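You operate a simulated robot arm through the tools that you are given. There is no shell and no other tool. Be economical: measure what you need, move in short steps, check, and stop when the job is done.

You are at the controls of a simulated robot arm. One attempt, no reset.

JOB
Share out the bottles on the top of the counter. At the end: the green peg is on the end of the sink bench; the bottle marked "blue" from the top of the counter is on top of the grey clips box; the bottle labelled "RED" from the top of the counter is on the end of the sink bench; the bottle labelled "water" from the top of the counter is on the beige pine board; whatever was shut is shut again. Leave all else as you found it, and nothing knocked over. Set down upright: bottle.
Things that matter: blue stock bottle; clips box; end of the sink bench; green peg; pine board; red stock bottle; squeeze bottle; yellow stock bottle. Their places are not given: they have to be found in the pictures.

Only the result counts: the job must be done as asked and must still hold three seconds after the hand-in. Knocking over, shifting, dropping, spilling or breaking anything else fails it.

ROBOT AND FRAMES
A 7-joint arm with a two-finger parallel gripper, fixed in place. Base frame: the origin is at the foot of the arm, x ahead of it, y to its left, z up. Lengths are in m, angles in degrees, forces in N, time in s.
Its first joint turns from -166.0 to 166.0 degrees. Payload 4.4 kg.
The TCP is the grasp point between the finger pads, 0.023 m short of the fingertips. In the tool frame z runs along the fingers and y along their closing line. Largest opening 0.094 m; finger width 0.038, thickness 0.01; the body of the gripper, 0.054 by 0.096 m, starts 0.039 m behind the TCP.
Orientation is that of the tool frame in the base frame, as [roll, pitch, yaw] about the fixed x, y, z axes, in that order (R = Rz(yaw) Ry(pitch) Rx(roll)). With the fingers straight down and closing along the base's y, the tool's x points along the base's -x, its y along +y and its z along -z.

CONTROLS
- The arm moves only by the tool nudge_tool. Its argument "increments" is a list of rows, each a list of 6 numbers: the shift along the tool's x, y, z in m, then the turn, a rotation vector about the tool's x, y, z in degrees. In form: [[x, y, z, ax, ay, az], ...]. A call has 1 to 8 rows; each row is the pose to reach, as a shift and turn from the pose commanded when the call began, along the tool's axes at that moment. "grip" is the finger opening in m, from 0 to 0.094, set as the call begins (left out, the last holds). Each row takes 0.2 s and may step no farther than 0.05 m and 8.6 degrees from the row before; otherwise, or with a gripper value out of range, the whole call is refused. A pose out of reach is approached as far as the arm can. The call stops where the force on the tool passes 40 N (or 10 N more than at its start, if that is more) or the arm is blocked; 0.2 s more then pass. The fingers move at their own pace (about 0.072 m/s each) and stop on an object; they squeeze with about 36 N. The grip force told is the motor's: it shows also when the fingers shut on nothing. Time passes only in rows, and 0.2 s behind the last, so rows that repeat a pose let the fingers close. The reply holds the time, the measured pose of the TCP, the force on the tool along the base axes, the opening and the grip force, in the units named above and with some noise, with the torque about the TCP (base axes, N m) and any sound that the robot's microphone picked up.
- Cameras (640 x 400 px; columns grow to the right, rows downward): "scene" is fixed at [0.212, 0.5029, 1.5302]; the picture's right is [-0.61, -0.79, 0.00], its down [-0.44, 0.34, -0.83] and it looks along [0.66, -0.51, -0.56] (base axes); focal length 342 px, centre (320, 200). "wrist" rides on the gripper at [0.086, 0.016, -0.074] in the tool frame; the picture's right is [-0.18, 0.98, 0.00], its down [-0.58, -0.11, -0.81] and it looks along [-0.79, -0.15, 0.59] (tool axes); focal length 243 px, centre (320, 200).
- get_image(camera): a new picture of that camera. The clock stands still meanwhile.
- measure_at(camera, pixels): for up to 12 pixels [column, row] of the newest picture of that camera ("zoom" is the newest enlarged one), the place [x, y, z] in the base frame of the surface seen there, good to about 0.002 m, but the place of the scene camera against the robot may be out by one fixed shift of up to 0.012 m in any direction. The clock stands still meanwhile.
- enlarge(camera, box): a new picture of the part [left, top, right, bottom] of that camera's present view, enlarged. The clock stands still meanwhile.
- close_job(): hands the job in; it is judged then, once.

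Go step by step. Measure first, check grasps and placings, and put right what went wrong. The budget is 80 turns and 46 pictures, counting those below and the enlarged ones. Unless the task says otherwise, let go and move clear before handing in, and close with one line.

The tools are called after "Request:" as a command line: name --pt "numbers of a row" for each row, then --argument value for the rest, lists and objects as JSON in quotes. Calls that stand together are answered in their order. nudge_tool: Moves the arm, as the interface text tells. Its arguments: {"type":"object","properties":{"increments":{"type":"array","items":{"type":"array","items":{"type":"number"}}},"grip":{"type":"number"}},"required":["increments"]} The other tools are called the same way: get_image (camera) takes a picture; measure_at (camera, pixels) gives the place of the surface under pixels of a picture; enlarge (camera, box) takes an enlarged picture of a part of a camera's view; close_job () hands the job in.

At the start:

```text
clock: 0.0
ee_pos: [0.8003, -0.0523, 1.162]
ee_rot: [-179.9, 0.2, 179.9]
wrist_force: [0.1, -0.1, -0.6]
wrist_torque: [0.01, -0.03, -0.02]
opening: 0.094
gripper_force: 0.0
```

scene: 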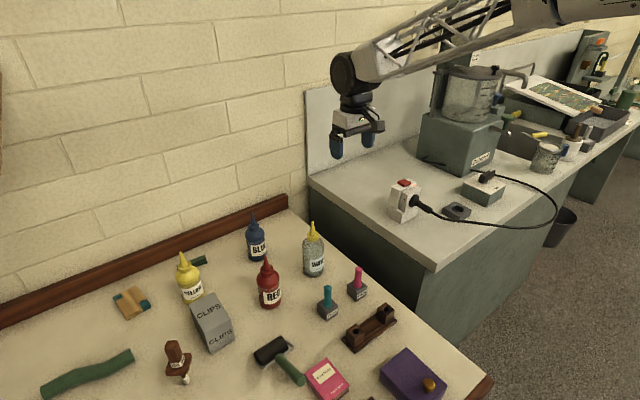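
wrist: 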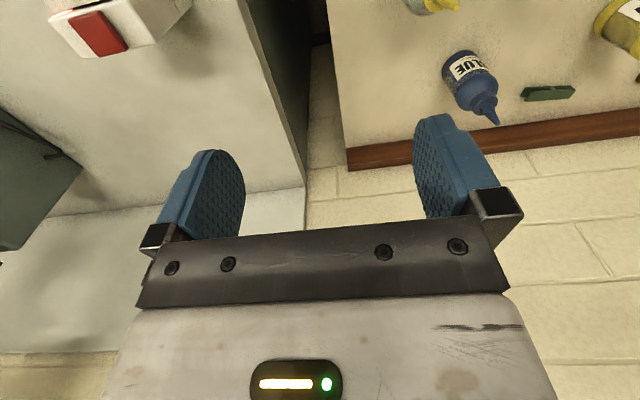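

The scene picture shows the bottles around (190,280), (257,240), (268,285), (313,250), with a clips box at (210,322) and a small green object behind yellow at (198,260). I'll enlarge to identify everything.

Request:
enlarge --camera "scene" --box '[80, 200, 400, 400]'

Request:
enlarge --camera "scene" --box '[300, 90, 620, 290]'

Request:
measure_at --camera "scene" --pixels '[[130, 302], [197, 261], [205, 309], [220, 345], [230, 330], [182, 256], [254, 218], [266, 260], [312, 224], [340, 200], [420, 245], [240, 300]]'

```text
2.00 times, centred on (240, 300) of scene
```

zoom: 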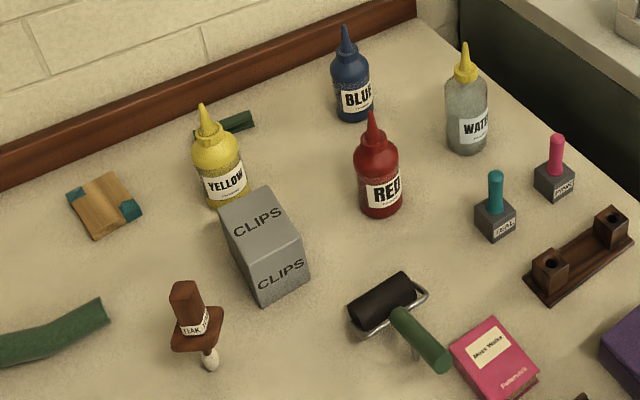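

```text
2.00 times, centred on (460, 190) of scene
```

zoom: 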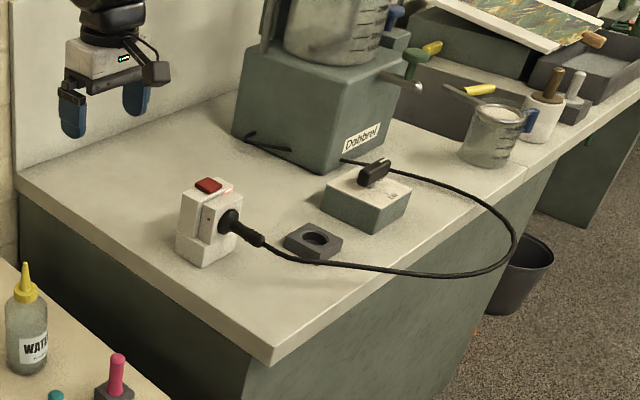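

```text
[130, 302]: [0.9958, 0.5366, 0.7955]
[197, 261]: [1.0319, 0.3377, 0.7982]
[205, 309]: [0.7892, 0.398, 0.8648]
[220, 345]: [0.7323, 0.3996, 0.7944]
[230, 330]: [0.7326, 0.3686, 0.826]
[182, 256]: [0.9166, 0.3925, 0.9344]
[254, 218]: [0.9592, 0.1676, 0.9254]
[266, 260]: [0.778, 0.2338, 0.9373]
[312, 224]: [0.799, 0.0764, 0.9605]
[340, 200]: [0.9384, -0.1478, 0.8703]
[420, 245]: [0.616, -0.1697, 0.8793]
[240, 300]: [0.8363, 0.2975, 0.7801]
```

Counter top is about z=0.78 and the sink bench about 0.875. I don't see a clear pine board yet, so I'll zoom in on the wooden thing at (130,302), the green thing at (198,260), and the far side.

Request:
enlarge --camera "scene" --box '[100, 240, 228, 320]'

Request:
enlarge --camera "scene" --box '[480, 20, 640, 120]'

Request:
enlarge --camera "wrist" --box '[320, 0, 640, 200]'

```text
5.00 times, centred on (164, 280) of scene
```

zoom: 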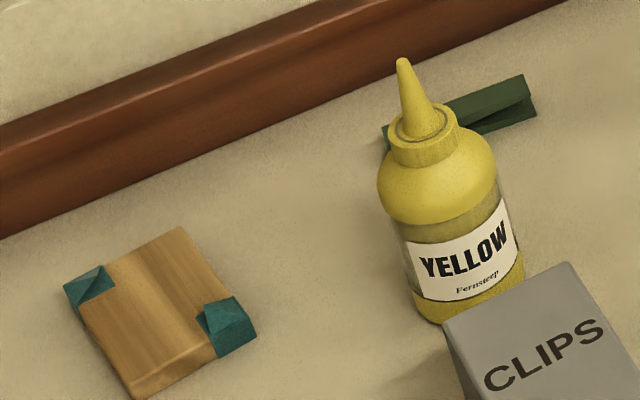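

```text
4.00 times, centred on (560, 70) of scene
```

zoom: 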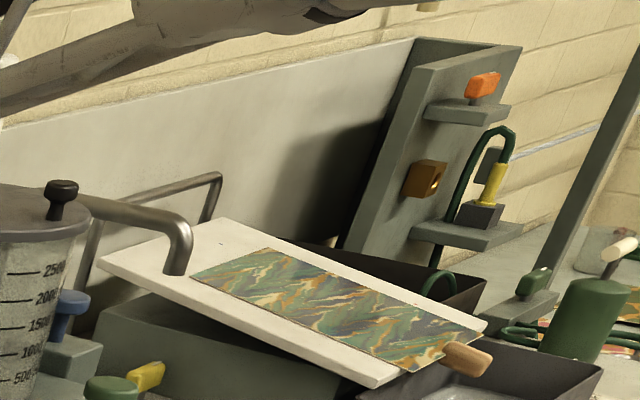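

```text
2.00 times, centred on (480, 100) of wrist
```

zoom: 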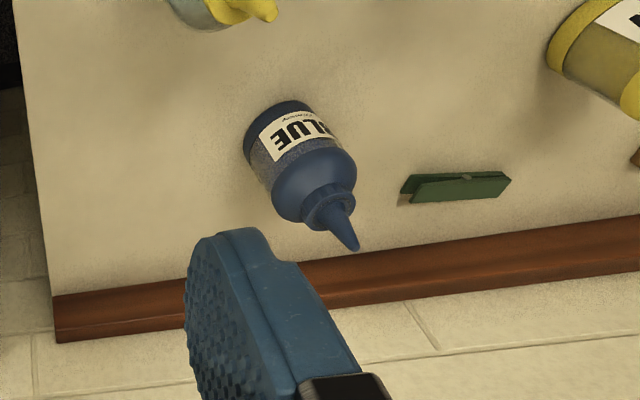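

The wooden piece at (130,302) may be the pine board but it's far away (1.13 m). I'll swing the wrist camera toward the left of the counter, which the scene camera may miss.

Request:
nudge_tool --pt "0.045 0.015 0 0 0 -8.5" --pt "0.09 0.03 0 0 0 -17" --pt "0.135 0.045 0 0 0 -25.5" --pt "0.18 0.06 0 0 0 -34" --pt "0.225 0.075 0 0 0 -42.5" --pt "0.27 0.09 0 0 0 -51" --pt "0.315 0.105 0 0 0 -59.5" --pt "0.36 0.12 0 0 0 -68"

Request:
get_image --camera "wrist"

Request:
get_image --camera "scene"

```text
clock: 1.8
ee_pos: [0.4407, 0.0682, 1.1636]
ee_rot: [-179.9, -0.2, -112.1]
wrist_force: [-0.4, -0.4, 0.5]
wrist_torque: [-0.05, -0.01, -0.03]
opening: 0.0939
gripper_force: 0.0
```

```text
38 pictures are left
```

wrist: 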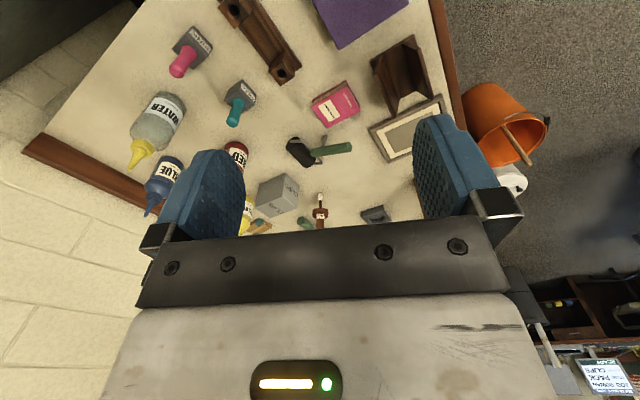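

```text
37 pictures are left
```

scene: 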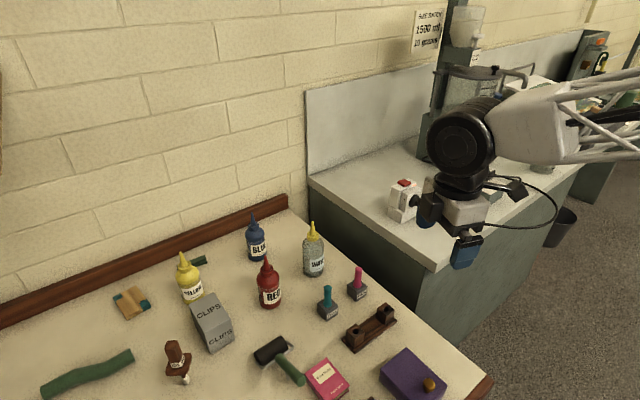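

The wrist view shows more items: a frame at (408,128), a brown box at (402,75) and a grey thing at (375,213). I'll zoom in on those and move farther to see what is hidden behind the fingers.

Request:
enlarge --camera "wrist" --box '[220, 60, 480, 240]'

Request:
nudge_tool --pt "0 0 -0.03 0 0 -8.5" --pt "0 0 -0.06 0 0 -17" --pt "0 0 -0.06 0 8 -17" --pt "0 0 -0.06 0 16 -17"

Request:
get_image --camera "wrist"

```text
2.22 times, centred on (350, 150) of wrist
```

zoom: 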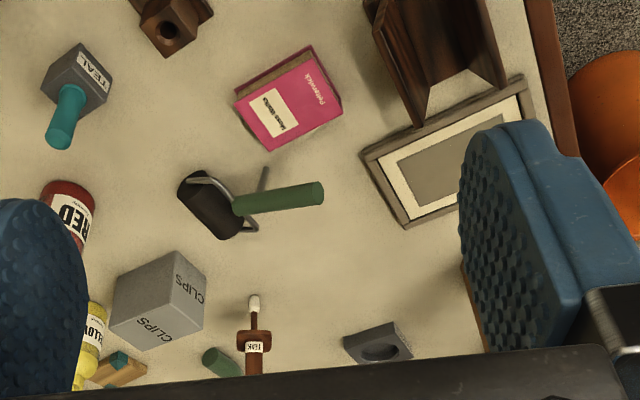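

```text
clock: 2.8
ee_pos: [0.4413, 0.0699, 1.2223]
ee_rot: [177.7, -15.9, -94.6]
wrist_force: [-0.8, 0.9, -0.5]
wrist_torque: [-0.01, 0.0, 0.01]
opening: 0.0941
gripper_force: 0.1
```

```text
35 pictures are left
```

wrist: 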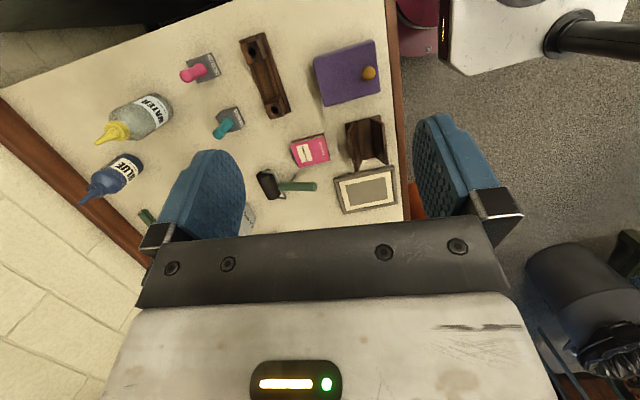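

That tilt went the wrong way. I'll tilt back the other way to look further left along the counter.

Request:
nudge_tool --pt "0 0 0 0 -8.5 0" --pt "0 0 0 0 -17 0" --pt "0 0 0 0 -25.5 0" --pt "0 0 0 0 -34 0" --pt "0 0 0 0 -42.5 0"

Request:
get_image --camera "wrist"

```text
clock: 4.0
ee_pos: [0.4423, 0.0682, 1.2214]
ee_rot: [177.6, 26.7, -96.4]
wrist_force: [0.2, -0.2, -0.5]
wrist_torque: [0.01, -0.02, 0.02]
opening: 0.094
gripper_force: 0.1
```

```text
34 pictures are left
```

wrist: 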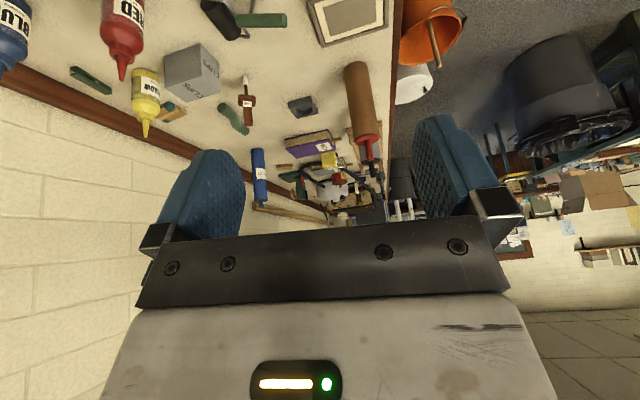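

The counter runs much farther along. I'll zoom in and measure the items around (365,130).

Request:
enlarge --camera "wrist" --box '[230, 50, 430, 230]'

Request:
measure_at --camera "wrist" --pixels '[[362, 90], [352, 140], [380, 140], [303, 105], [310, 145], [345, 20], [345, 130], [170, 112], [90, 82]]'

```text
2.22 times, centred on (330, 140) of wrist
```

zoom: 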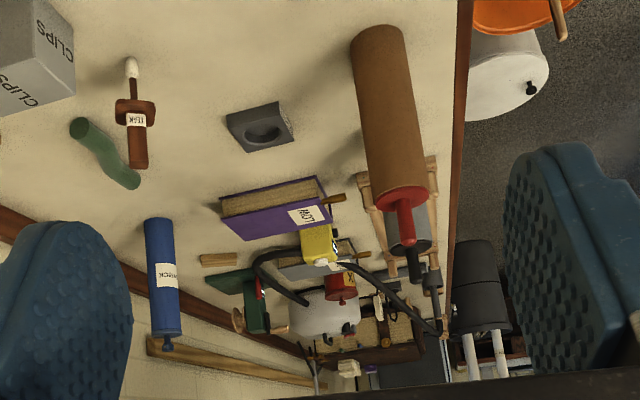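

```text
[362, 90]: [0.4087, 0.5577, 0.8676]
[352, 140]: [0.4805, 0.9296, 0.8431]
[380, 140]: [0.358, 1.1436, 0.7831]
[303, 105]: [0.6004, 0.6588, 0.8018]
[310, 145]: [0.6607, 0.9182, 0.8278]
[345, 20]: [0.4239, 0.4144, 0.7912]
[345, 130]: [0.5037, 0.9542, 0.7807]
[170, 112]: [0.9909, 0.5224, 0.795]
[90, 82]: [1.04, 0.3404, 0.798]
```

No plain board within reach here. I'll level the tool and swing the camera round toward the sink bench side.

Request:
nudge_tool --pt "0 0 0 0 8.5 0" --pt "0 0 0 0 17 0" --pt "0 0 0 0 25.5 0"

Request:
nudge_tool --pt "0 0 0 0 0 8.5" --pt "0 0 0 0 0 17" --pt "0 0 0 0 0 25.5" --pt "0 0 0 0 0 34" --pt "0 0 0 0 0 42.5" --pt "0 0 0 0 0 51" --pt "0 0 0 0 0 59.5" --pt "0 0 0 0 0 68"

Request:
nudge_tool --pt "0 0 0 0 0 8.5" --pt "0 0 0 0 0 17" --pt "0 0 0 0 0 25.5" --pt "0 0 0 0 0 34" --pt "0 0 0 0 0 42.5" --pt "0 0 0 0 0 51" --pt "0 0 0 0 0 59.5" --pt "0 0 0 0 0 68"

Request:
get_image --camera "wrist"

```text
clock: 4.8
ee_pos: [0.4413, 0.0675, 1.2197]
ee_rot: [177.8, 1.0, -95.4]
wrist_force: [0.2, 0.4, 0.3]
wrist_torque: [0.0, -0.02, -0.02]
opening: 0.0939
gripper_force: 0.0
```

```text
clock: 6.6
ee_pos: [0.4406, 0.0678, 1.2205]
ee_rot: [178.2, -1.6, -163.4]
wrist_force: [-0.1, -0.3, -0.2]
wrist_torque: [-0.05, 0.01, 0.01]
opening: 0.0942
gripper_force: 0.1
```

```text
clock: 8.4
ee_pos: [0.4415, 0.069, 1.2219]
ee_rot: [-179.2, -2.4, 128.4]
wrist_force: [0.3, 0.8, 0.0]
wrist_torque: [0.05, 0.01, -0.02]
opening: 0.094
gripper_force: 0.0
```

```text
32 pictures are left
```

wrist: 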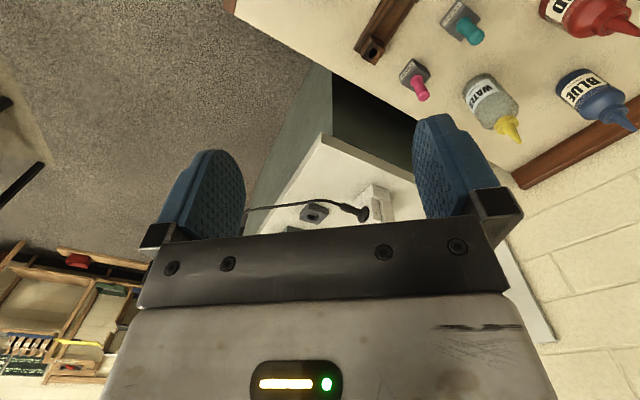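

At the left edge (10,140) there is a beige surface and a black bar near the floor area. I'll rotate farther to see it.

Request:
nudge_tool --pt "0 0 0 0 0 8.5" --pt "0 0 0 0 0 17" --pt "0 0 0 0 0 25.5" --pt "0 0 0 0 0 34" --pt "0 0 0 0 0 42.5" --pt "0 0 0 0 0 51"

Request:
get_image --camera "wrist"

```text
clock: 9.8
ee_pos: [0.4392, 0.0686, 1.2191]
ee_rot: [-177.6, -0.8, 77.5]
wrist_force: [-0.3, -0.3, -0.4]
wrist_torque: [0.02, 0.02, -0.04]
opening: 0.0941
gripper_force: 0.1
```

```text
31 pictures are left
```

wrist: 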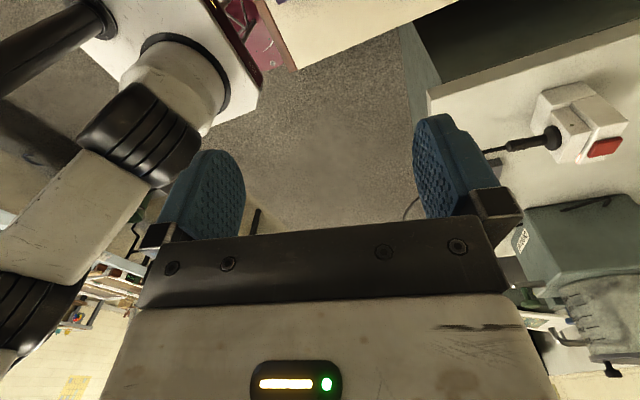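

The arm's pedestal is at left (200,100). I'll measure the pedestal and tilt up to see beyond it.

Request:
measure_at --camera "wrist" --pixels '[[235, 90], [160, 10], [300, 150], [255, 222], [40, 130], [350, 20], [170, 130], [250, 20]]'

Request:
nudge_tool --pt "0.0 0 -0.03 0 -8.5 0" --pt "0.0 0 -0.06 0 -17 0" --pt "0.0 0 -0.06 0 -25.5 0" --pt "0.0 0 -0.06 0 -34 0"

Request:
get_image --camera "wrist"

```text
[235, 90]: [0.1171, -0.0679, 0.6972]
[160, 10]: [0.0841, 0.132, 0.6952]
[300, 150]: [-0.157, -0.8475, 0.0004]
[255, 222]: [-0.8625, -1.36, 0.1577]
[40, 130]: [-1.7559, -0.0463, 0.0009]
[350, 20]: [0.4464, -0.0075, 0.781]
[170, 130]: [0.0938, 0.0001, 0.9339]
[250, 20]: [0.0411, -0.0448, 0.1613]
```

```text
clock: 10.8
ee_pos: [0.4416, 0.0658, 1.2819]
ee_rot: [-177.3, 33.2, 79.2]
wrist_force: [0.8, -0.8, -0.7]
wrist_torque: [0.01, -0.03, -0.01]
opening: 0.094
gripper_force: 0.1
```

```text
30 pictures are left
```

wrist: 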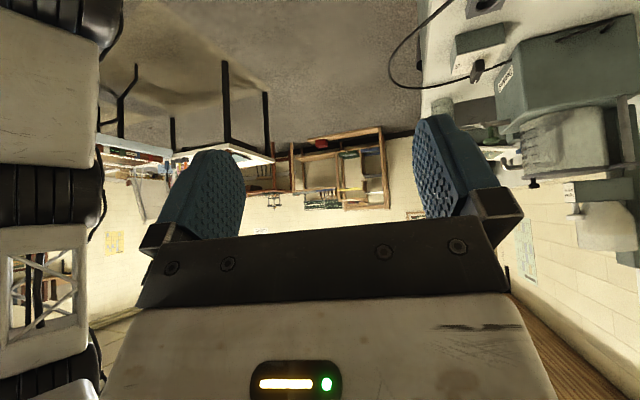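

Pedestal top is at z≈0.70, and nothing suitable lies within reach on that side. The wooden block at (0.99,0.53) is the likely board; I'll swing back and look at it closely.

Request:
nudge_tool --pt "0 0 0 0 8.5 0" --pt "0 0 0 0 17 0" --pt "0 0 0 0 25.5 0" --pt "0 0 0 0 33.5 0"

Request:
nudge_tool --pt "0 0 0 0 0 -8.5" --pt "0 0 0 0 0 -17" --pt "0 0 0 0 0 -25.5" --pt "0 0 0 0 0 -34" --pt "0 0 0 0 0 -42.5" --pt "0 0 0 0 0 -51" --pt "0 0 0 0 0 -59.5" --pt "0 0 0 0 0 -68"

Request:
nudge_tool --pt "0 0 0 0 0 -8.5" --pt "0 0 0 0 0 -17" --pt "0 0 0 0 0 -25.5" --pt "0 0 0 0 0 -34" --pt "0 0 0 0 0 -42.5" --pt "0 0 0 0 0 -51" --pt "0 0 0 0 0 -59.5" --pt "0 0 0 0 0 -68"

```text
clock: 11.8
ee_pos: [0.4429, 0.0654, 1.2816]
ee_rot: [-177.7, -0.4, 77.7]
wrist_force: [0.6, 1.2, 0.0]
wrist_torque: [0.0, 0.02, 0.0]
opening: 0.094
gripper_force: 0.1
```

```text
clock: 13.6
ee_pos: [0.4423, 0.0661, 1.2815]
ee_rot: [-179.4, -2.4, 145.8]
wrist_force: [0.7, -0.1, 0.6]
wrist_torque: [-0.03, 0.02, -0.02]
opening: 0.094
gripper_force: 0.0
```

```text
clock: 15.4
ee_pos: [0.4423, 0.0658, 1.2798]
ee_rot: [178.1, -1.4, -146.1]
wrist_force: [-0.3, 0.4, 0.6]
wrist_torque: [-0.02, -0.01, 0.0]
opening: 0.094
gripper_force: 0.0
```

I'll move out over the counter with the camera facing the wall side.

Request:
nudge_tool --pt "-0.044 0.017 0 0 0 0" --pt "-0.088 0.034 0 0 0 0" --pt "-0.131 0.051 0 0 0 0" --pt "-0.175 0.068 0 0 0 0" --pt "-0.218 0.085 0 0 0 0" --pt "-0.261 0.101 0 0 0 0"

Request:
get_image --camera "wrist"

```text
clock: 16.8
ee_pos: [0.6047, 0.2958, 1.2795]
ee_rot: [178.1, -1.4, -146.3]
wrist_force: [0.2, -0.3, -0.1]
wrist_torque: [-0.03, 0.0, 0.03]
opening: 0.094
gripper_force: 0.1
```

```text
29 pictures are left
```

wrist: 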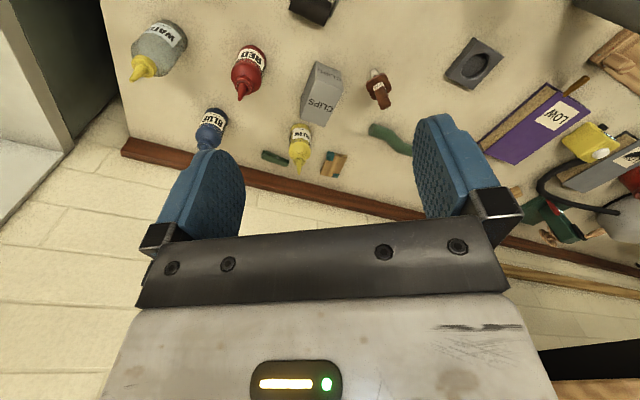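

Request:
enlarge --camera "wrist" --box '[240, 80, 400, 190]'

Request:
measure_at --camera "wrist" --pixels '[[333, 163], [275, 159], [321, 66], [330, 90], [313, 93], [316, 118], [245, 50], [164, 27], [217, 113], [330, 170], [342, 155], [350, 115]]'

```text
3.64 times, centred on (320, 135) of wrist
```

zoom: 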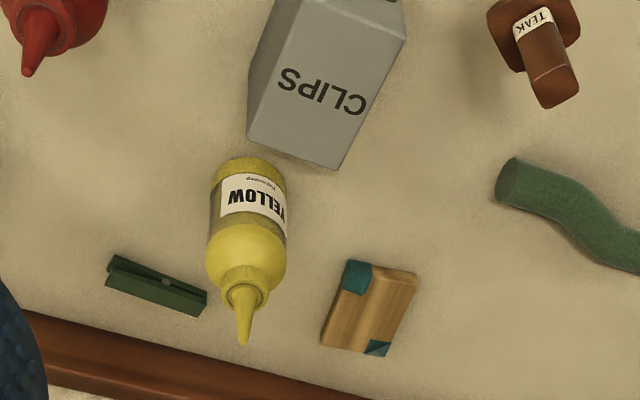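

```text
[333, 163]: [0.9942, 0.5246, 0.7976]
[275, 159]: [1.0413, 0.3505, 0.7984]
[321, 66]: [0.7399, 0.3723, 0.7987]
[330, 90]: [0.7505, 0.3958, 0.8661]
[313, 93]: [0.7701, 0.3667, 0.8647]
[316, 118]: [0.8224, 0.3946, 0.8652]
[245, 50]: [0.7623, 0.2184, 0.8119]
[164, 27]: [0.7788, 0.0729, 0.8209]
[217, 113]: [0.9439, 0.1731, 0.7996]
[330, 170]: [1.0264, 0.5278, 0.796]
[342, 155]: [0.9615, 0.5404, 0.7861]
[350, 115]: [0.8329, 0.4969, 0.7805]
```

The block at (333,163) is a small tan wooden board about 0.09 m across: the pine board. I'll measure peg ends, board corners, clips-box corners and the yellow bottle in the zoom.

Request:
measure_at --camera "zoom" --pixels '[[112, 262], [108, 282], [203, 295], [198, 312], [155, 280], [345, 265], [415, 275], [325, 340], [385, 352], [370, 310], [250, 210], [242, 340]]'

Request:
measure_at --camera "wrist" --pixels '[[304, 118], [332, 127], [340, 70], [350, 92], [318, 66], [302, 95], [165, 45], [215, 118], [250, 60], [240, 95]]'

```text
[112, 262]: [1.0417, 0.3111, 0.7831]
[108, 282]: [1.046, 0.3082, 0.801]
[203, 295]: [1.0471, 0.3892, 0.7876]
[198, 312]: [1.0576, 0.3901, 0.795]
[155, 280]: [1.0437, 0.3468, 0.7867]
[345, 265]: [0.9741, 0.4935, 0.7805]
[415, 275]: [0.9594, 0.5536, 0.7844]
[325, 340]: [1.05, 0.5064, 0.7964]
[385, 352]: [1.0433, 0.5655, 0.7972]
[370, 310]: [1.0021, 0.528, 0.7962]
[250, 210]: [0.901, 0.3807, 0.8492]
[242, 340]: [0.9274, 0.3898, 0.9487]
```

```text
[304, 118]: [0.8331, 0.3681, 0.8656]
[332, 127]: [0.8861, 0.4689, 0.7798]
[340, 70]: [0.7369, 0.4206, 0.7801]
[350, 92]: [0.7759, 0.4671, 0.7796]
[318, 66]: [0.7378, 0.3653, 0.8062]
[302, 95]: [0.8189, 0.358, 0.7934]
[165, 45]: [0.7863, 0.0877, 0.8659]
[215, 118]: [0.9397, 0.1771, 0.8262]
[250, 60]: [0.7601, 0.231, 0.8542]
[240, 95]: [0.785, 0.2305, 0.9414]
```

Peg: centre ≈(1.048,0.349,0.79), lying along y, about 0.082 long. Board centre ≈(1.005,0.53), top 0.797. Both are far out, so I'll test the reach by moving toward the peg at z≈1.05 with yaw 180.

Request:
nudge_tool --pt "-0.036 -0.019 0.025 0.2 -0.2 4.2" --pt "-0.0725 -0.038 0.05 0.4 -0.4 8.4" --pt "-0.109 -0.057 0.075 0.6 -0.6 12.6" --pt "-0.145 -0.0755 0.1 0.8 -0.8 16.8" --pt "-0.181 -0.094 0.125 1.0 -1.0 21" --pt "-0.2175 -0.113 0.15 1.2 -1.2 25.3" --pt "-0.254 -0.132 0.175 1.4 -1.4 29.5" --pt "-0.29 -0.151 0.2 1.5 -1.5 33.7"

```text
clock: 18.6
ee_pos: [0.9198, 0.3329, 1.0679]
ee_rot: [-179.8, -0.4, 179.9]
wrist_force: [-0.3, 0.2, 1.1]
wrist_torque: [0.03, 0.01, -0.01]
opening: 0.094
gripper_force: 0.1
```

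The straight-down pose holds at r≈0.98. I'll push outward to x≈1.04 to find the limit.

Request:
nudge_tool --pt "-0.04 0.004 0 0 0 0" --pt "-0.08 0.009 0 0 0 0" --pt "-0.12 0.015 0 0 0 0"

Request:
get_image --camera "wrist"

```text
clock: 19.4
ee_pos: [1.0423, 0.3488, 1.066]
ee_rot: [-179.9, -0.2, 180.0]
wrist_force: [-0.3, -0.1, -0.6]
wrist_torque: [-0.01, 0.03, 0.05]
opening: 0.0939
gripper_force: 0.0
```

```text
27 pictures are left
```

wrist: 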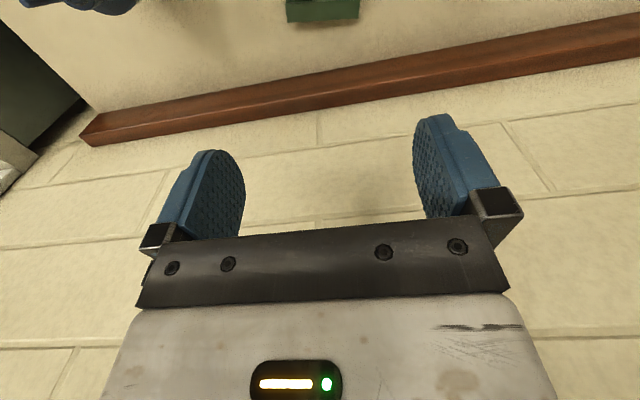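

It reaches r=1.10 straight down at this height. Measuring the ledge and wall position, and peg.

Request:
measure_at --camera "wrist" --pixels '[[320, 76], [320, 95], [320, 160], [290, 3], [357, 3], [325, 12], [320, 85], [90, 140]]'

```text
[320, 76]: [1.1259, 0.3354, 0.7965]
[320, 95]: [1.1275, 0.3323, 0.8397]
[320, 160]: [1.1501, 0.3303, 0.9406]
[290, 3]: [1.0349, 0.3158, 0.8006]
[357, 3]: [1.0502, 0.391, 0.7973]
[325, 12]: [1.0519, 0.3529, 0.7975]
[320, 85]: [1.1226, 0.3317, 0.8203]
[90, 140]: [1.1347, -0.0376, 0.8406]
```

Ledge face is at x≈1.125 (top z 0.84), so a straight-down grasp closing across the peg fits. I'll rotate to yaw ≈-97 here, with the opening cut to 0.05, then descend.

Request:
nudge_tool --pt "0 0 0 0 0 -8.5" --pt "0 0 0 0 0 -17" --pt "0 0 0 0 0 -25.5" --pt "0 0 0 0 0 -34" --pt "0 0 0 0 0 -42.5" --pt "0 0 0 0 0 -51" --pt "0 0 0 0 0 -59.5" --pt "0 0 0 0 0 -68" --grip 0.05

Request:
nudge_tool --pt "0 0 0 0 0 -7.3" --pt "0 0 0 0 0 -14.5" --pt "0 0 0.04 0 0 -14.5" --pt "0 0 0.08 0 0 -14.5" --pt "0 0 0.12 0 0 -14.5" --pt "0 0 0.16 0 0 -14.5"

Request:
get_image --camera "wrist"

```text
clock: 21.2
ee_pos: [1.0415, 0.3481, 1.0652]
ee_rot: [179.7, -0.3, -111.9]
wrist_force: [-0.5, 0.1, 0.6]
wrist_torque: [0.0, 0.0, 0.01]
opening: 0.0499
gripper_force: 0.1
```

```text
clock: 22.6
ee_pos: [1.0447, 0.3495, 0.9069]
ee_rot: [179.7, -0.3, -97.6]
wrist_force: [0.0, 0.0, 1.0]
wrist_torque: [-0.01, -0.01, 0.03]
opening: 0.0501
gripper_force: 0.1
```

```text
26 pictures are left
```

wrist: 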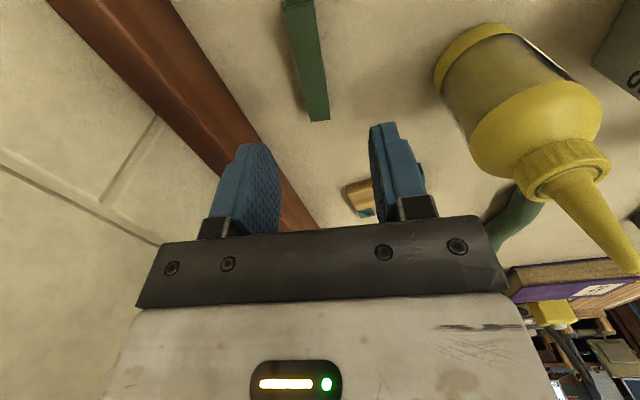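

The peg is in view, running from (300,5) to (320,120). Measuring it exactly from here.

Request:
measure_at --camera "wrist" --pixels '[[311, 112], [324, 112], [299, 50], [318, 50], [288, 5], [312, 5], [318, 116], [307, 50]]'

```text
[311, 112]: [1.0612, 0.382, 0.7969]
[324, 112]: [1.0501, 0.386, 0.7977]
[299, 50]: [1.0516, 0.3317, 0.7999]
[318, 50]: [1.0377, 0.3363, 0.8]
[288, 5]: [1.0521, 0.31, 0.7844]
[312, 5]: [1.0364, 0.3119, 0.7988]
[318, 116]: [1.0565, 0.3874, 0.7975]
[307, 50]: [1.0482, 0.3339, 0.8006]
```

Peg centre is (1.048,0.348) with its axis about 10° off y. I'll turn 2.4°, descend so the tips sit just above the counter, then close.

Request:
nudge_tool --pt "0 -0.003 0.03 0 0 2.4" --pt "0 -0.003 0.06 0 0 2.4" --pt "0 -0.003 0.085 0 0 2.4" --pt "0 -0.003 0.1 0 0 2.4"

Request:
nudge_tool --pt "0 0 0 0 0 0" --pt "0 0 0 0 0 0" --pt "0 0 0 0 0 0" --grip 0.0

Request:
get_image --camera "wrist"

```text
clock: 23.6
ee_pos: [1.043, 0.3503, 0.8046]
ee_rot: [179.8, -0.2, -99.9]
wrist_force: [-0.4, -0.1, 0.4]
wrist_torque: [0.0, 0.0, -0.01]
opening: 0.05
gripper_force: 0.1
```

```text
clock: 24.4
ee_pos: [1.0434, 0.3488, 0.8061]
ee_rot: [179.6, -0.2, -99.9]
wrist_force: [-0.5, -1.1, -0.3]
wrist_torque: [-0.01, 0.03, -0.03]
opening: 0.0172
gripper_force: 36.3
```

```text
25 pictures are left
```

wrist: 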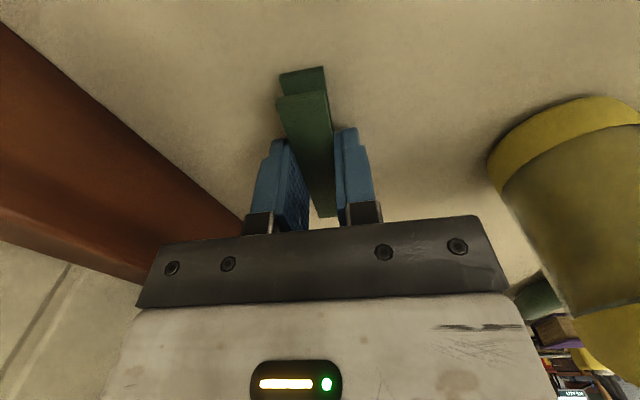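

The peg is gripped (opening 0.0172, force 36). I'll lift it and move back toward the sink bench.

Request:
nudge_tool --pt "0 0 -0.05 0 0 0" --pt "0 0 -0.1 0 0 0" --pt "0 0 -0.15 0 0 0" --pt "0 0 -0.2 0 0 0" --pt "0 0 -0.25 0 0 0" --pt "0.02 0.035 -0.28 0 0 0" --pt "0.04 0.07 -0.3 0 0 0"

Request:
nudge_tool --pt "0.042 0.022 0 0 0 0" --pt "0.084 0.044 0 0 0 0" --pt "0.126 0.066 0 0 0 0" --pt "0.168 0.088 0 0 0 0" --pt "0.21 0.11 0 0 0 0" --pt "0.252 0.132 0 0 0 0"

Request:
get_image --camera "scene"

```text
refused: row 6 steps farther than a row can; nothing moved
```

```text
clock: 25.8
ee_pos: [0.8667, 0.1212, 0.8101]
ee_rot: [179.7, -0.2, -99.9]
wrist_force: [1.1, -0.3, -0.2]
wrist_torque: [0.02, 0.01, 0.07]
opening: 0.0168
gripper_force: 36.2
```

```text
24 pictures are left
```

scene: 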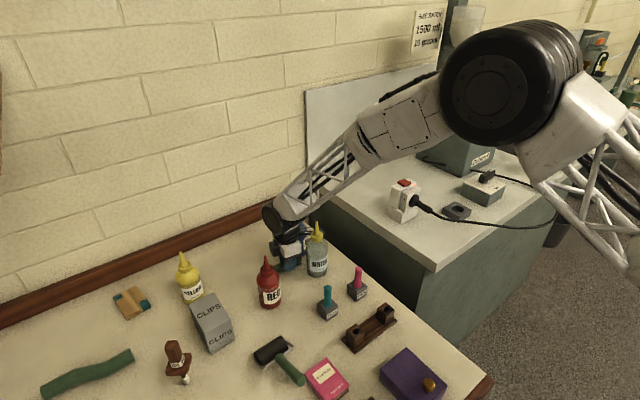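

My mistake: the lift call was refused (step too long) but the sideways one still ran, low across the counter at z≈0.81 past the blue bottle. I must see what state the bottles are in before moving.

Request:
enlarge --camera "scene" --box '[220, 190, 380, 290]'

Request:
get_image --camera "wrist"

```text
4.00 times, centred on (300, 240) of scene
```

zoom: 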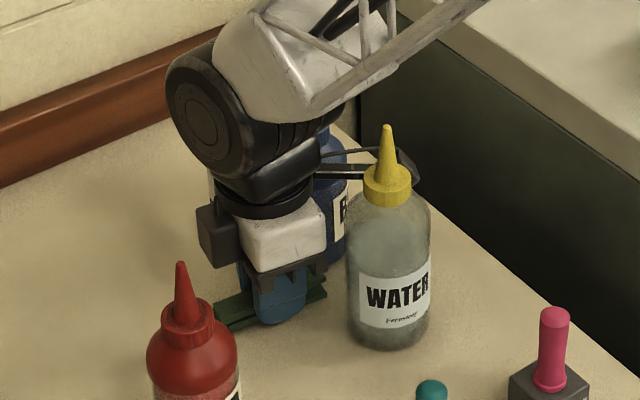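

```text
22 pictures are left
```

wrist: 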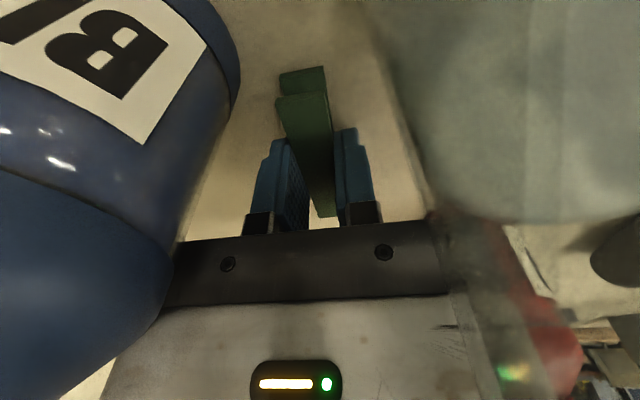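

Both the blue and water bottles still stand, just displaced on either side of the gripper, and both are to be moved anyway. I'll lift straight up gently.

Request:
nudge_tool --pt "0 0 -0.02 0 0 0" --pt "0 0 -0.05 0 0 0" --pt "0 0 -0.09 0 0 0" --pt "0 0 -0.13 0 0 0" --pt "0 0 -0.17 0 0 0" --pt "0 0 -0.21 0 0 0" --pt "0 0 -0.25 0 0 0" --pt "0 0 -0.29 0 0 0"

Request:
get_image --camera "scene"

```text
clock: 27.6
ee_pos: [0.8708, 0.1216, 1.0953]
ee_rot: [179.5, -0.2, -100.0]
wrist_force: [0.3, 0.2, -0.6]
wrist_torque: [0.0, 0.07, 0.01]
opening: 0.0002
gripper_force: 35.9
```

```text
21 pictures are left
```

scene: 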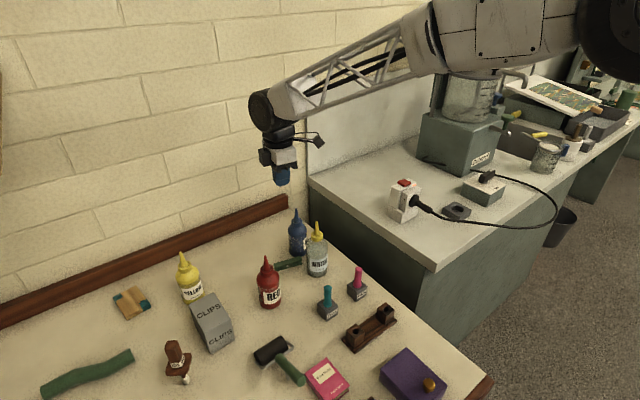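

The peg slipped out on the way up and lies at (290,265) beside the bottles; all bottles stand. Zooming and measuring to re-plan.

Request:
enlarge --camera "scene" --box '[220, 190, 380, 320]'

Request:
measure_at --camera "scene" --pixels '[[297, 232], [295, 210], [317, 258], [317, 224], [280, 266], [300, 262], [268, 290], [265, 257], [190, 285], [182, 255], [340, 185], [385, 215]]'

```text
3.08 times, centred on (300, 255) of scene
```

zoom: 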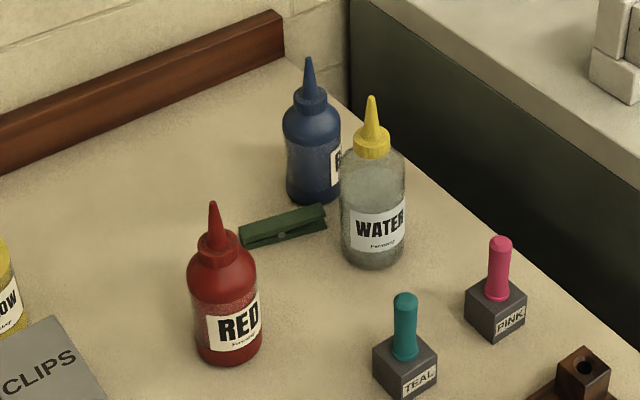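

```text
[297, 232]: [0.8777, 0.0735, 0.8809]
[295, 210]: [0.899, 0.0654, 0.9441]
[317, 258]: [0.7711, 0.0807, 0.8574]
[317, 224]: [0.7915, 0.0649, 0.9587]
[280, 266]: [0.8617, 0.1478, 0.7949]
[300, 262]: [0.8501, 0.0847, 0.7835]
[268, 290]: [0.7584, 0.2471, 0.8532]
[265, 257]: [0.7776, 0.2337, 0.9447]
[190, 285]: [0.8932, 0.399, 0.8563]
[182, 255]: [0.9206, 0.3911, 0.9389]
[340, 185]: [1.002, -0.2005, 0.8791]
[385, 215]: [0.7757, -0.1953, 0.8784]
```

The peg now lies at about (0.86,0.12) with blue (~(0.90,0.068)) and water (~(0.79,0.068)) beside it. I'll shift the bottles first with a top-down grip on their caps. Backing the wrist camera off toward -y to measure them.

Request:
nudge_tool --pt "0.047 -0.01 0 0 0 0" --pt "0.094 -0.02 0 0 0 0" --pt "0.141 -0.03 0 0 0 0" --pt "0.188 -0.04 0 0 0 0" --pt "0.235 -0.05 0 0 0 0" --grip 0.06

Request:
get_image --camera "wrist"

```text
clock: 28.8
ee_pos: [0.8812, -0.117, 1.0972]
ee_rot: [179.5, -0.2, -99.9]
wrist_force: [1.1, -0.4, 0.2]
wrist_torque: [0.04, -0.03, 0.02]
opening: 0.0601
gripper_force: 0.0
```

```text
19 pictures are left
```

wrist: 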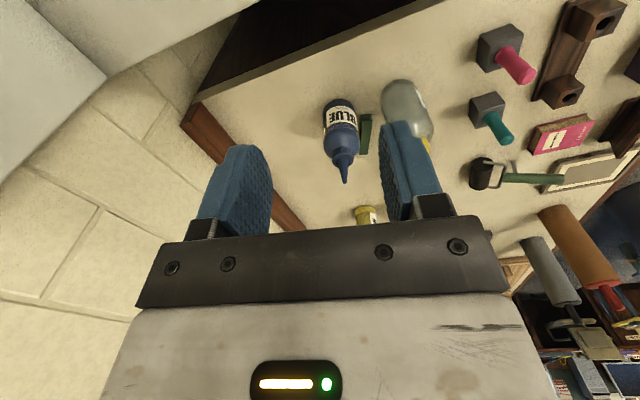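

Request:
enlarge --camera "wrist" --box '[300, 70, 440, 190]'

Request:
measure_at --camera "wrist" --pixels '[[344, 181], [342, 160], [341, 152], [328, 150], [354, 150], [323, 115], [357, 115], [427, 148], [382, 100], [426, 100]]'

```text
3.33 times, centred on (370, 130) of wrist
```

zoom: 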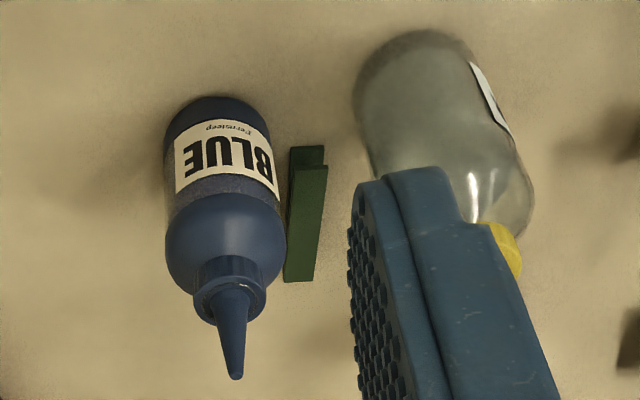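

```text
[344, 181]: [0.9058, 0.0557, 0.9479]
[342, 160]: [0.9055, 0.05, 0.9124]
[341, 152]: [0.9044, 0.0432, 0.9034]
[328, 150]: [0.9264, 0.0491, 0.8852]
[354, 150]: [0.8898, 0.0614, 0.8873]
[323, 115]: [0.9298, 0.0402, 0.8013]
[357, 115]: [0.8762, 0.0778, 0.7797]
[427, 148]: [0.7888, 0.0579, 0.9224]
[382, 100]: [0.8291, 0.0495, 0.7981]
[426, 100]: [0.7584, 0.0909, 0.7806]
```

Blue's nozzle tip is at (0.906,0.057,0.948). Measuring cap points in the zoom to set the grip height.

Request:
measure_at --camera "zoom" --pixels '[[228, 262], [196, 285], [264, 288], [228, 296], [228, 305], [197, 310], [262, 312], [236, 375], [505, 235], [518, 265], [230, 250], [172, 235]]'

```text
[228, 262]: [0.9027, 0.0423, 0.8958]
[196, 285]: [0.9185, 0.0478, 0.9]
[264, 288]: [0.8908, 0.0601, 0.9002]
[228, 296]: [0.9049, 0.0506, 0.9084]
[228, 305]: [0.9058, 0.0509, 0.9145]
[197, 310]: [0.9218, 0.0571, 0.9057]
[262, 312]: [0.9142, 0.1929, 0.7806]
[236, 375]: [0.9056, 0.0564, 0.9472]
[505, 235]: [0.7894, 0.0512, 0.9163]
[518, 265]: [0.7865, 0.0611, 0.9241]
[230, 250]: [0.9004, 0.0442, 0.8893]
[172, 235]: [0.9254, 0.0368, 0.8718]
```

Blue's cap spans z≈0.892–0.908 centred on (0.906,0.057). I'll move over it and descend to TCP z≈0.96, checking the pose before the last bit.

Request:
nudge_tool --pt "-0.044 0.001 0 0 0 0" --pt "-0.088 0.003 0 0 0 0" --pt "-0.132 0.004 0 0 0 0" --pt "-0.176 0.005 0 0 0 0" --pt "-0.176 0.005 0.035 0 0 0" --pt "-0.176 0.005 0.07 0 0 0" --pt "-0.176 0.005 0.105 0 0 0" --pt "-0.176 0.005 0.13 0 0 0"

Request:
get_image --camera "wrist"

```text
clock: 30.6
ee_pos: [0.9045, 0.0568, 0.9676]
ee_rot: [179.7, -0.2, -99.9]
wrist_force: [0.4, 0.6, 0.4]
wrist_torque: [0.05, 0.0, 0.01]
opening: 0.0601
gripper_force: 0.0
```

```text
17 pictures are left
```

wrist: 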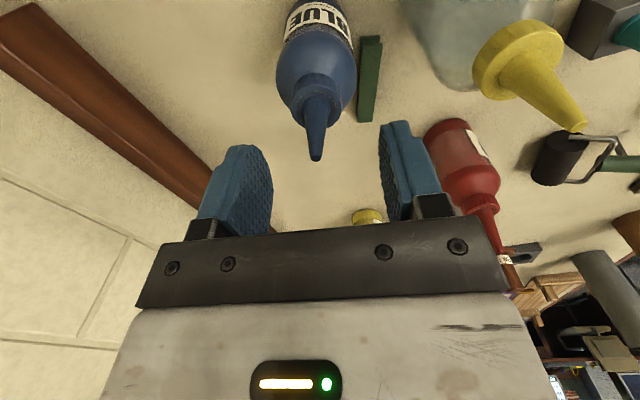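

Aligned: the nozzle tip (316,160) is between the fingers. Descend 0.053 and close.

Request:
nudge_tool --pt "0 0 0.02 0 0 0" --pt "0 0 0.04 0 0 0" --pt "0 0 0.053 0 0 0"

Request:
nudge_tool --pt "0 0 0 0 0 0" --pt "0 0 0 0 0 0" --pt "0 0 0 0 0 0" --grip 0.0

```text
clock: 31.4
ee_pos: [0.9041, 0.0555, 0.9121]
ee_rot: [179.7, -0.2, -99.9]
wrist_force: [-0.3, 0.0, 1.0]
wrist_torque: [-0.02, -0.03, 0.02]
opening: 0.0601
gripper_force: 0.1
```

```text
clock: 32.2
ee_pos: [0.904, 0.0563, 0.9133]
ee_rot: [179.5, -0.2, -99.9]
wrist_force: [0.5, -0.3, 0.1]
wrist_torque: [0.01, -0.04, -0.02]
opening: 0.0325
gripper_force: 35.7
```

Gripped at 0.0325, the cap's width. Lifting straight up, then checking.

Request:
nudge_tool --pt "0 0 -0.02 0 0 0" --pt "0 0 -0.05 0 0 0" --pt "0 0 -0.09 0 0 0" --pt "0 0 -0.13 0 0 0" --pt "0 0 -0.17 0 0 0" --pt "0 0 -0.21 0 0 0" --pt "0 0 -0.25 0 0 0"

Request:
get_image --camera "scene"

```text
clock: 33.8
ee_pos: [0.9067, 0.0595, 1.1608]
ee_rot: [179.6, -0.2, -99.9]
wrist_force: [-0.4, -0.5, -2.8]
wrist_torque: [0.02, 0.0, -0.02]
opening: 0.0322
gripper_force: 35.9
```

```text
16 pictures are left
```

scene: 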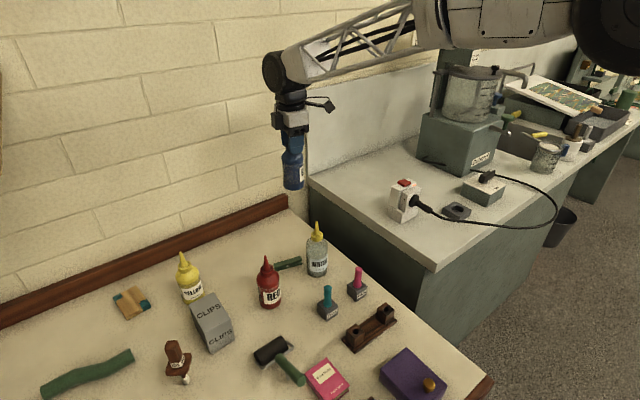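

Blue hangs upright in the gripper. Now measuring the clips-box top corners.

Request:
measure_at --camera "scene" --pixels '[[191, 304], [213, 294], [228, 318], [207, 329], [210, 312], [200, 318], [222, 305], [213, 325], [225, 330]]'

Request:
enlarge --camera "scene" --box '[160, 270, 260, 360]'

```text
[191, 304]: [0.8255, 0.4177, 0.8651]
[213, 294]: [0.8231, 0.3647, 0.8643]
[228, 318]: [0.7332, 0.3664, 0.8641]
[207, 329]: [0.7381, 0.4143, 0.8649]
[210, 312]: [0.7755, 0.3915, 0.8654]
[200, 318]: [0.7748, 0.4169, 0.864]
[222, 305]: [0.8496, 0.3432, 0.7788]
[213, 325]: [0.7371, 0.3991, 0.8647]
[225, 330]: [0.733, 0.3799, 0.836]
```

```text
4.44 times, centred on (210, 315) of scene
```

zoom: 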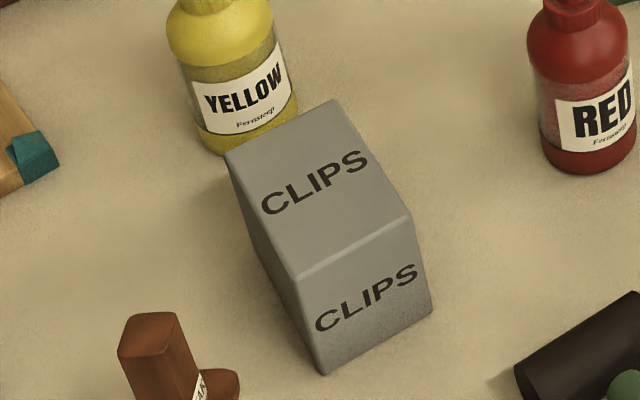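

Box top centre in robot coordinates is ≈(0.787,0.389,0.865). Carrying blue over it at this height (bottle base ≈1.03, clear of the others).

Request:
nudge_tool --pt "-0.038 0.022 0 0 0 0" --pt "-0.076 0.044 0 0 0 0" --pt "-0.114 0.066 0 0 0 0" --pt "-0.152 0.088 0 0 0 0" --pt "-0.19 0.11 0 0 0 0" --pt "-0.228 0.132 0 0 0 0" --pt "-0.266 0.154 0 0 0 0" --pt "-0.303 0.176 0 0 0 0"

```text
clock: 35.6
ee_pos: [0.7836, 0.3876, 1.1648]
ee_rot: [179.6, -0.2, -99.9]
wrist_force: [-0.1, 0.6, -2.5]
wrist_torque: [-0.02, -0.03, -0.02]
opening: 0.0322
gripper_force: 35.9
```

Over the box. Descending to just above the top and checking.

Request:
nudge_tool --pt "0 -0.002 0.04 0 0 0" --pt "0 -0.002 0.08 0 0 0" --pt "0 -0.002 0.12 0 0 0" --pt "0 -0.002 0.15 0 0 0"

Request:
enlarge --camera "scene" --box '[150, 230, 290, 360]'

```text
clock: 36.6
ee_pos: [0.7856, 0.3842, 1.0133]
ee_rot: [179.8, -0.2, -99.9]
wrist_force: [-0.1, -0.2, -1.9]
wrist_torque: [0.03, 0.06, -0.02]
opening: 0.032
gripper_force: 35.7
```

```text
3.08 times, centred on (220, 295) of scene
```

zoom: 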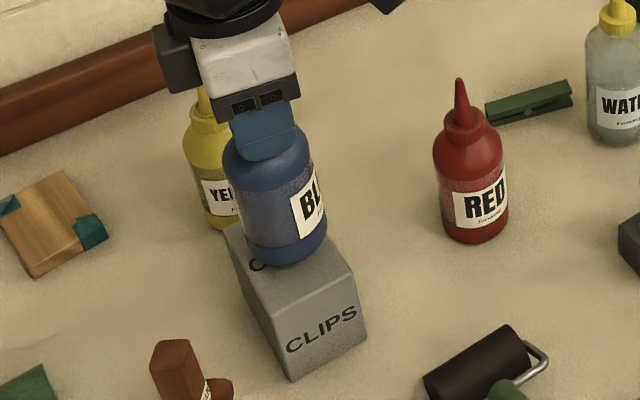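

Blue is centred over the box top (base projects to about (288,254) of the zoom, matching the face centre). Lowering gently until contact.

Request:
nudge_tool --pt "-0.002 0 0.005 0 0 0" --pt "-0.002 0 0.009 0 0 0" --pt "-0.002 0 0.012 0 0 0" --pt "-0.002 0 0.014 0 0 0" --pt "-0.002 0 0.016 0 0 0"

```text
clock: 37.8
ee_pos: [0.7861, 0.3863, 0.9983]
ee_rot: [179.6, -0.2, -99.9]
wrist_force: [-0.4, 0.2, -2.5]
wrist_torque: [-0.02, -0.02, 0.0]
opening: 0.0322
gripper_force: 36.0
```

No contact yet (force still -2.5 N). Going a little further.

Request:
nudge_tool --pt "0 0 0.001 0 0 0" --pt "0 0 0.002 0 0 0"

```text
clock: 38.4
ee_pos: [0.7857, 0.3879, 0.9972]
ee_rot: [179.7, -0.1, -100.0]
wrist_force: [-4.1, -0.5, 12.1]
wrist_torque: [0.02, 0.1, 0.01]
opening: 0.0323
gripper_force: 36.2
```

Contact at 12 N. Easing off 1 mm and opening, then rising.

Request:
nudge_tool --pt "0 0 -0.001 0 0 0" --pt "0 0 -0.001 0 0 0"

Request:
nudge_tool --pt "0 0 0 0 0 0" --pt "0 0 0 0 0 0" --grip 0.06

Request:
nudge_tool --pt "0 0 -0.03 0 0 0" --pt "0 0 -0.07 0 0 0" --pt "0 0 -0.11 0 0 0" --pt "0 0 -0.15 0 0 0"

Request:
enlarge --camera "scene" --box '[150, 180, 350, 340]'

```text
clock: 39.0
ee_pos: [0.7861, 0.3866, 0.9976]
ee_rot: [179.7, -0.2, -99.9]
wrist_force: [0.5, 5.7, 15.5]
wrist_torque: [0.8, -0.3, 0.09]
opening: 0.0321
gripper_force: 35.7
```

```text
clock: 39.6
ee_pos: [0.7862, 0.3861, 0.9973]
ee_rot: [179.5, -0.3, -99.9]
wrist_force: [0.3, 0.0, 0.4]
wrist_torque: [0.01, 0.01, -0.02]
opening: 0.06
gripper_force: 0.1
```

```text
clock: 40.6
ee_pos: [0.7874, 0.3865, 1.1457]
ee_rot: [179.5, -0.3, -99.9]
wrist_force: [0.2, -0.2, -0.9]
wrist_torque: [-0.04, 0.0, -0.03]
opening: 0.0601
gripper_force: 0.1
```

```text
2.50 times, centred on (250, 260) of scene
```

zoom: 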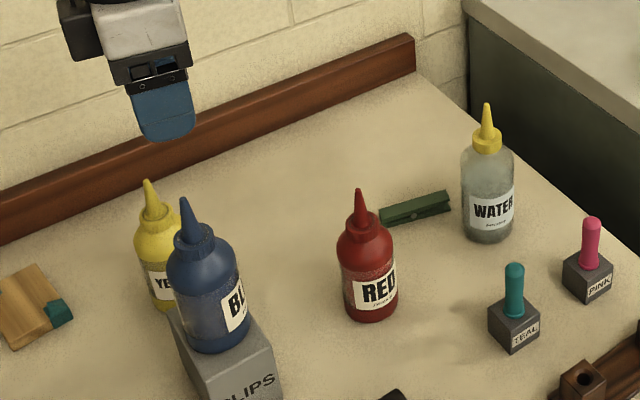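

Blue stands steadily on the clips box. Next the water bottle: moving to where the wrist camera can see its cap.

Request:
nudge_tool --pt "0.047 -0.009 0 0 0 0" --pt "0.094 -0.018 0 0 0 0" --pt "0.141 -0.027 0 0 0 0" --pt "0.189 -0.037 0 0 0 0" --pt "0.236 -0.046 0 0 0 0" --pt "0.284 -0.055 0 0 0 0" --pt "0.331 -0.064 0 0 0 0" --pt "0.378 -0.073 0 0 0 0"

Request:
enlarge --camera "wrist" --box '[240, 0, 400, 190]'

```text
clock: 42.4
ee_pos: [0.7918, 0.0029, 1.1487]
ee_rot: [179.8, -0.2, -99.9]
wrist_force: [0.3, -0.6, 0.3]
wrist_torque: [0.01, -0.01, -0.04]
opening: 0.0602
gripper_force: 0.1
```

```text
2.11 times, centred on (320, 95) of wrist
```

zoom: 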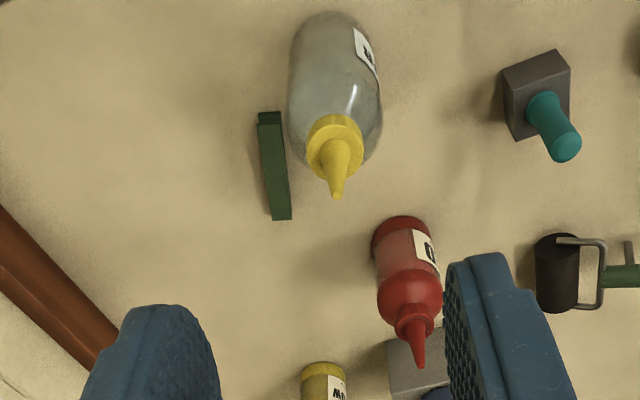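

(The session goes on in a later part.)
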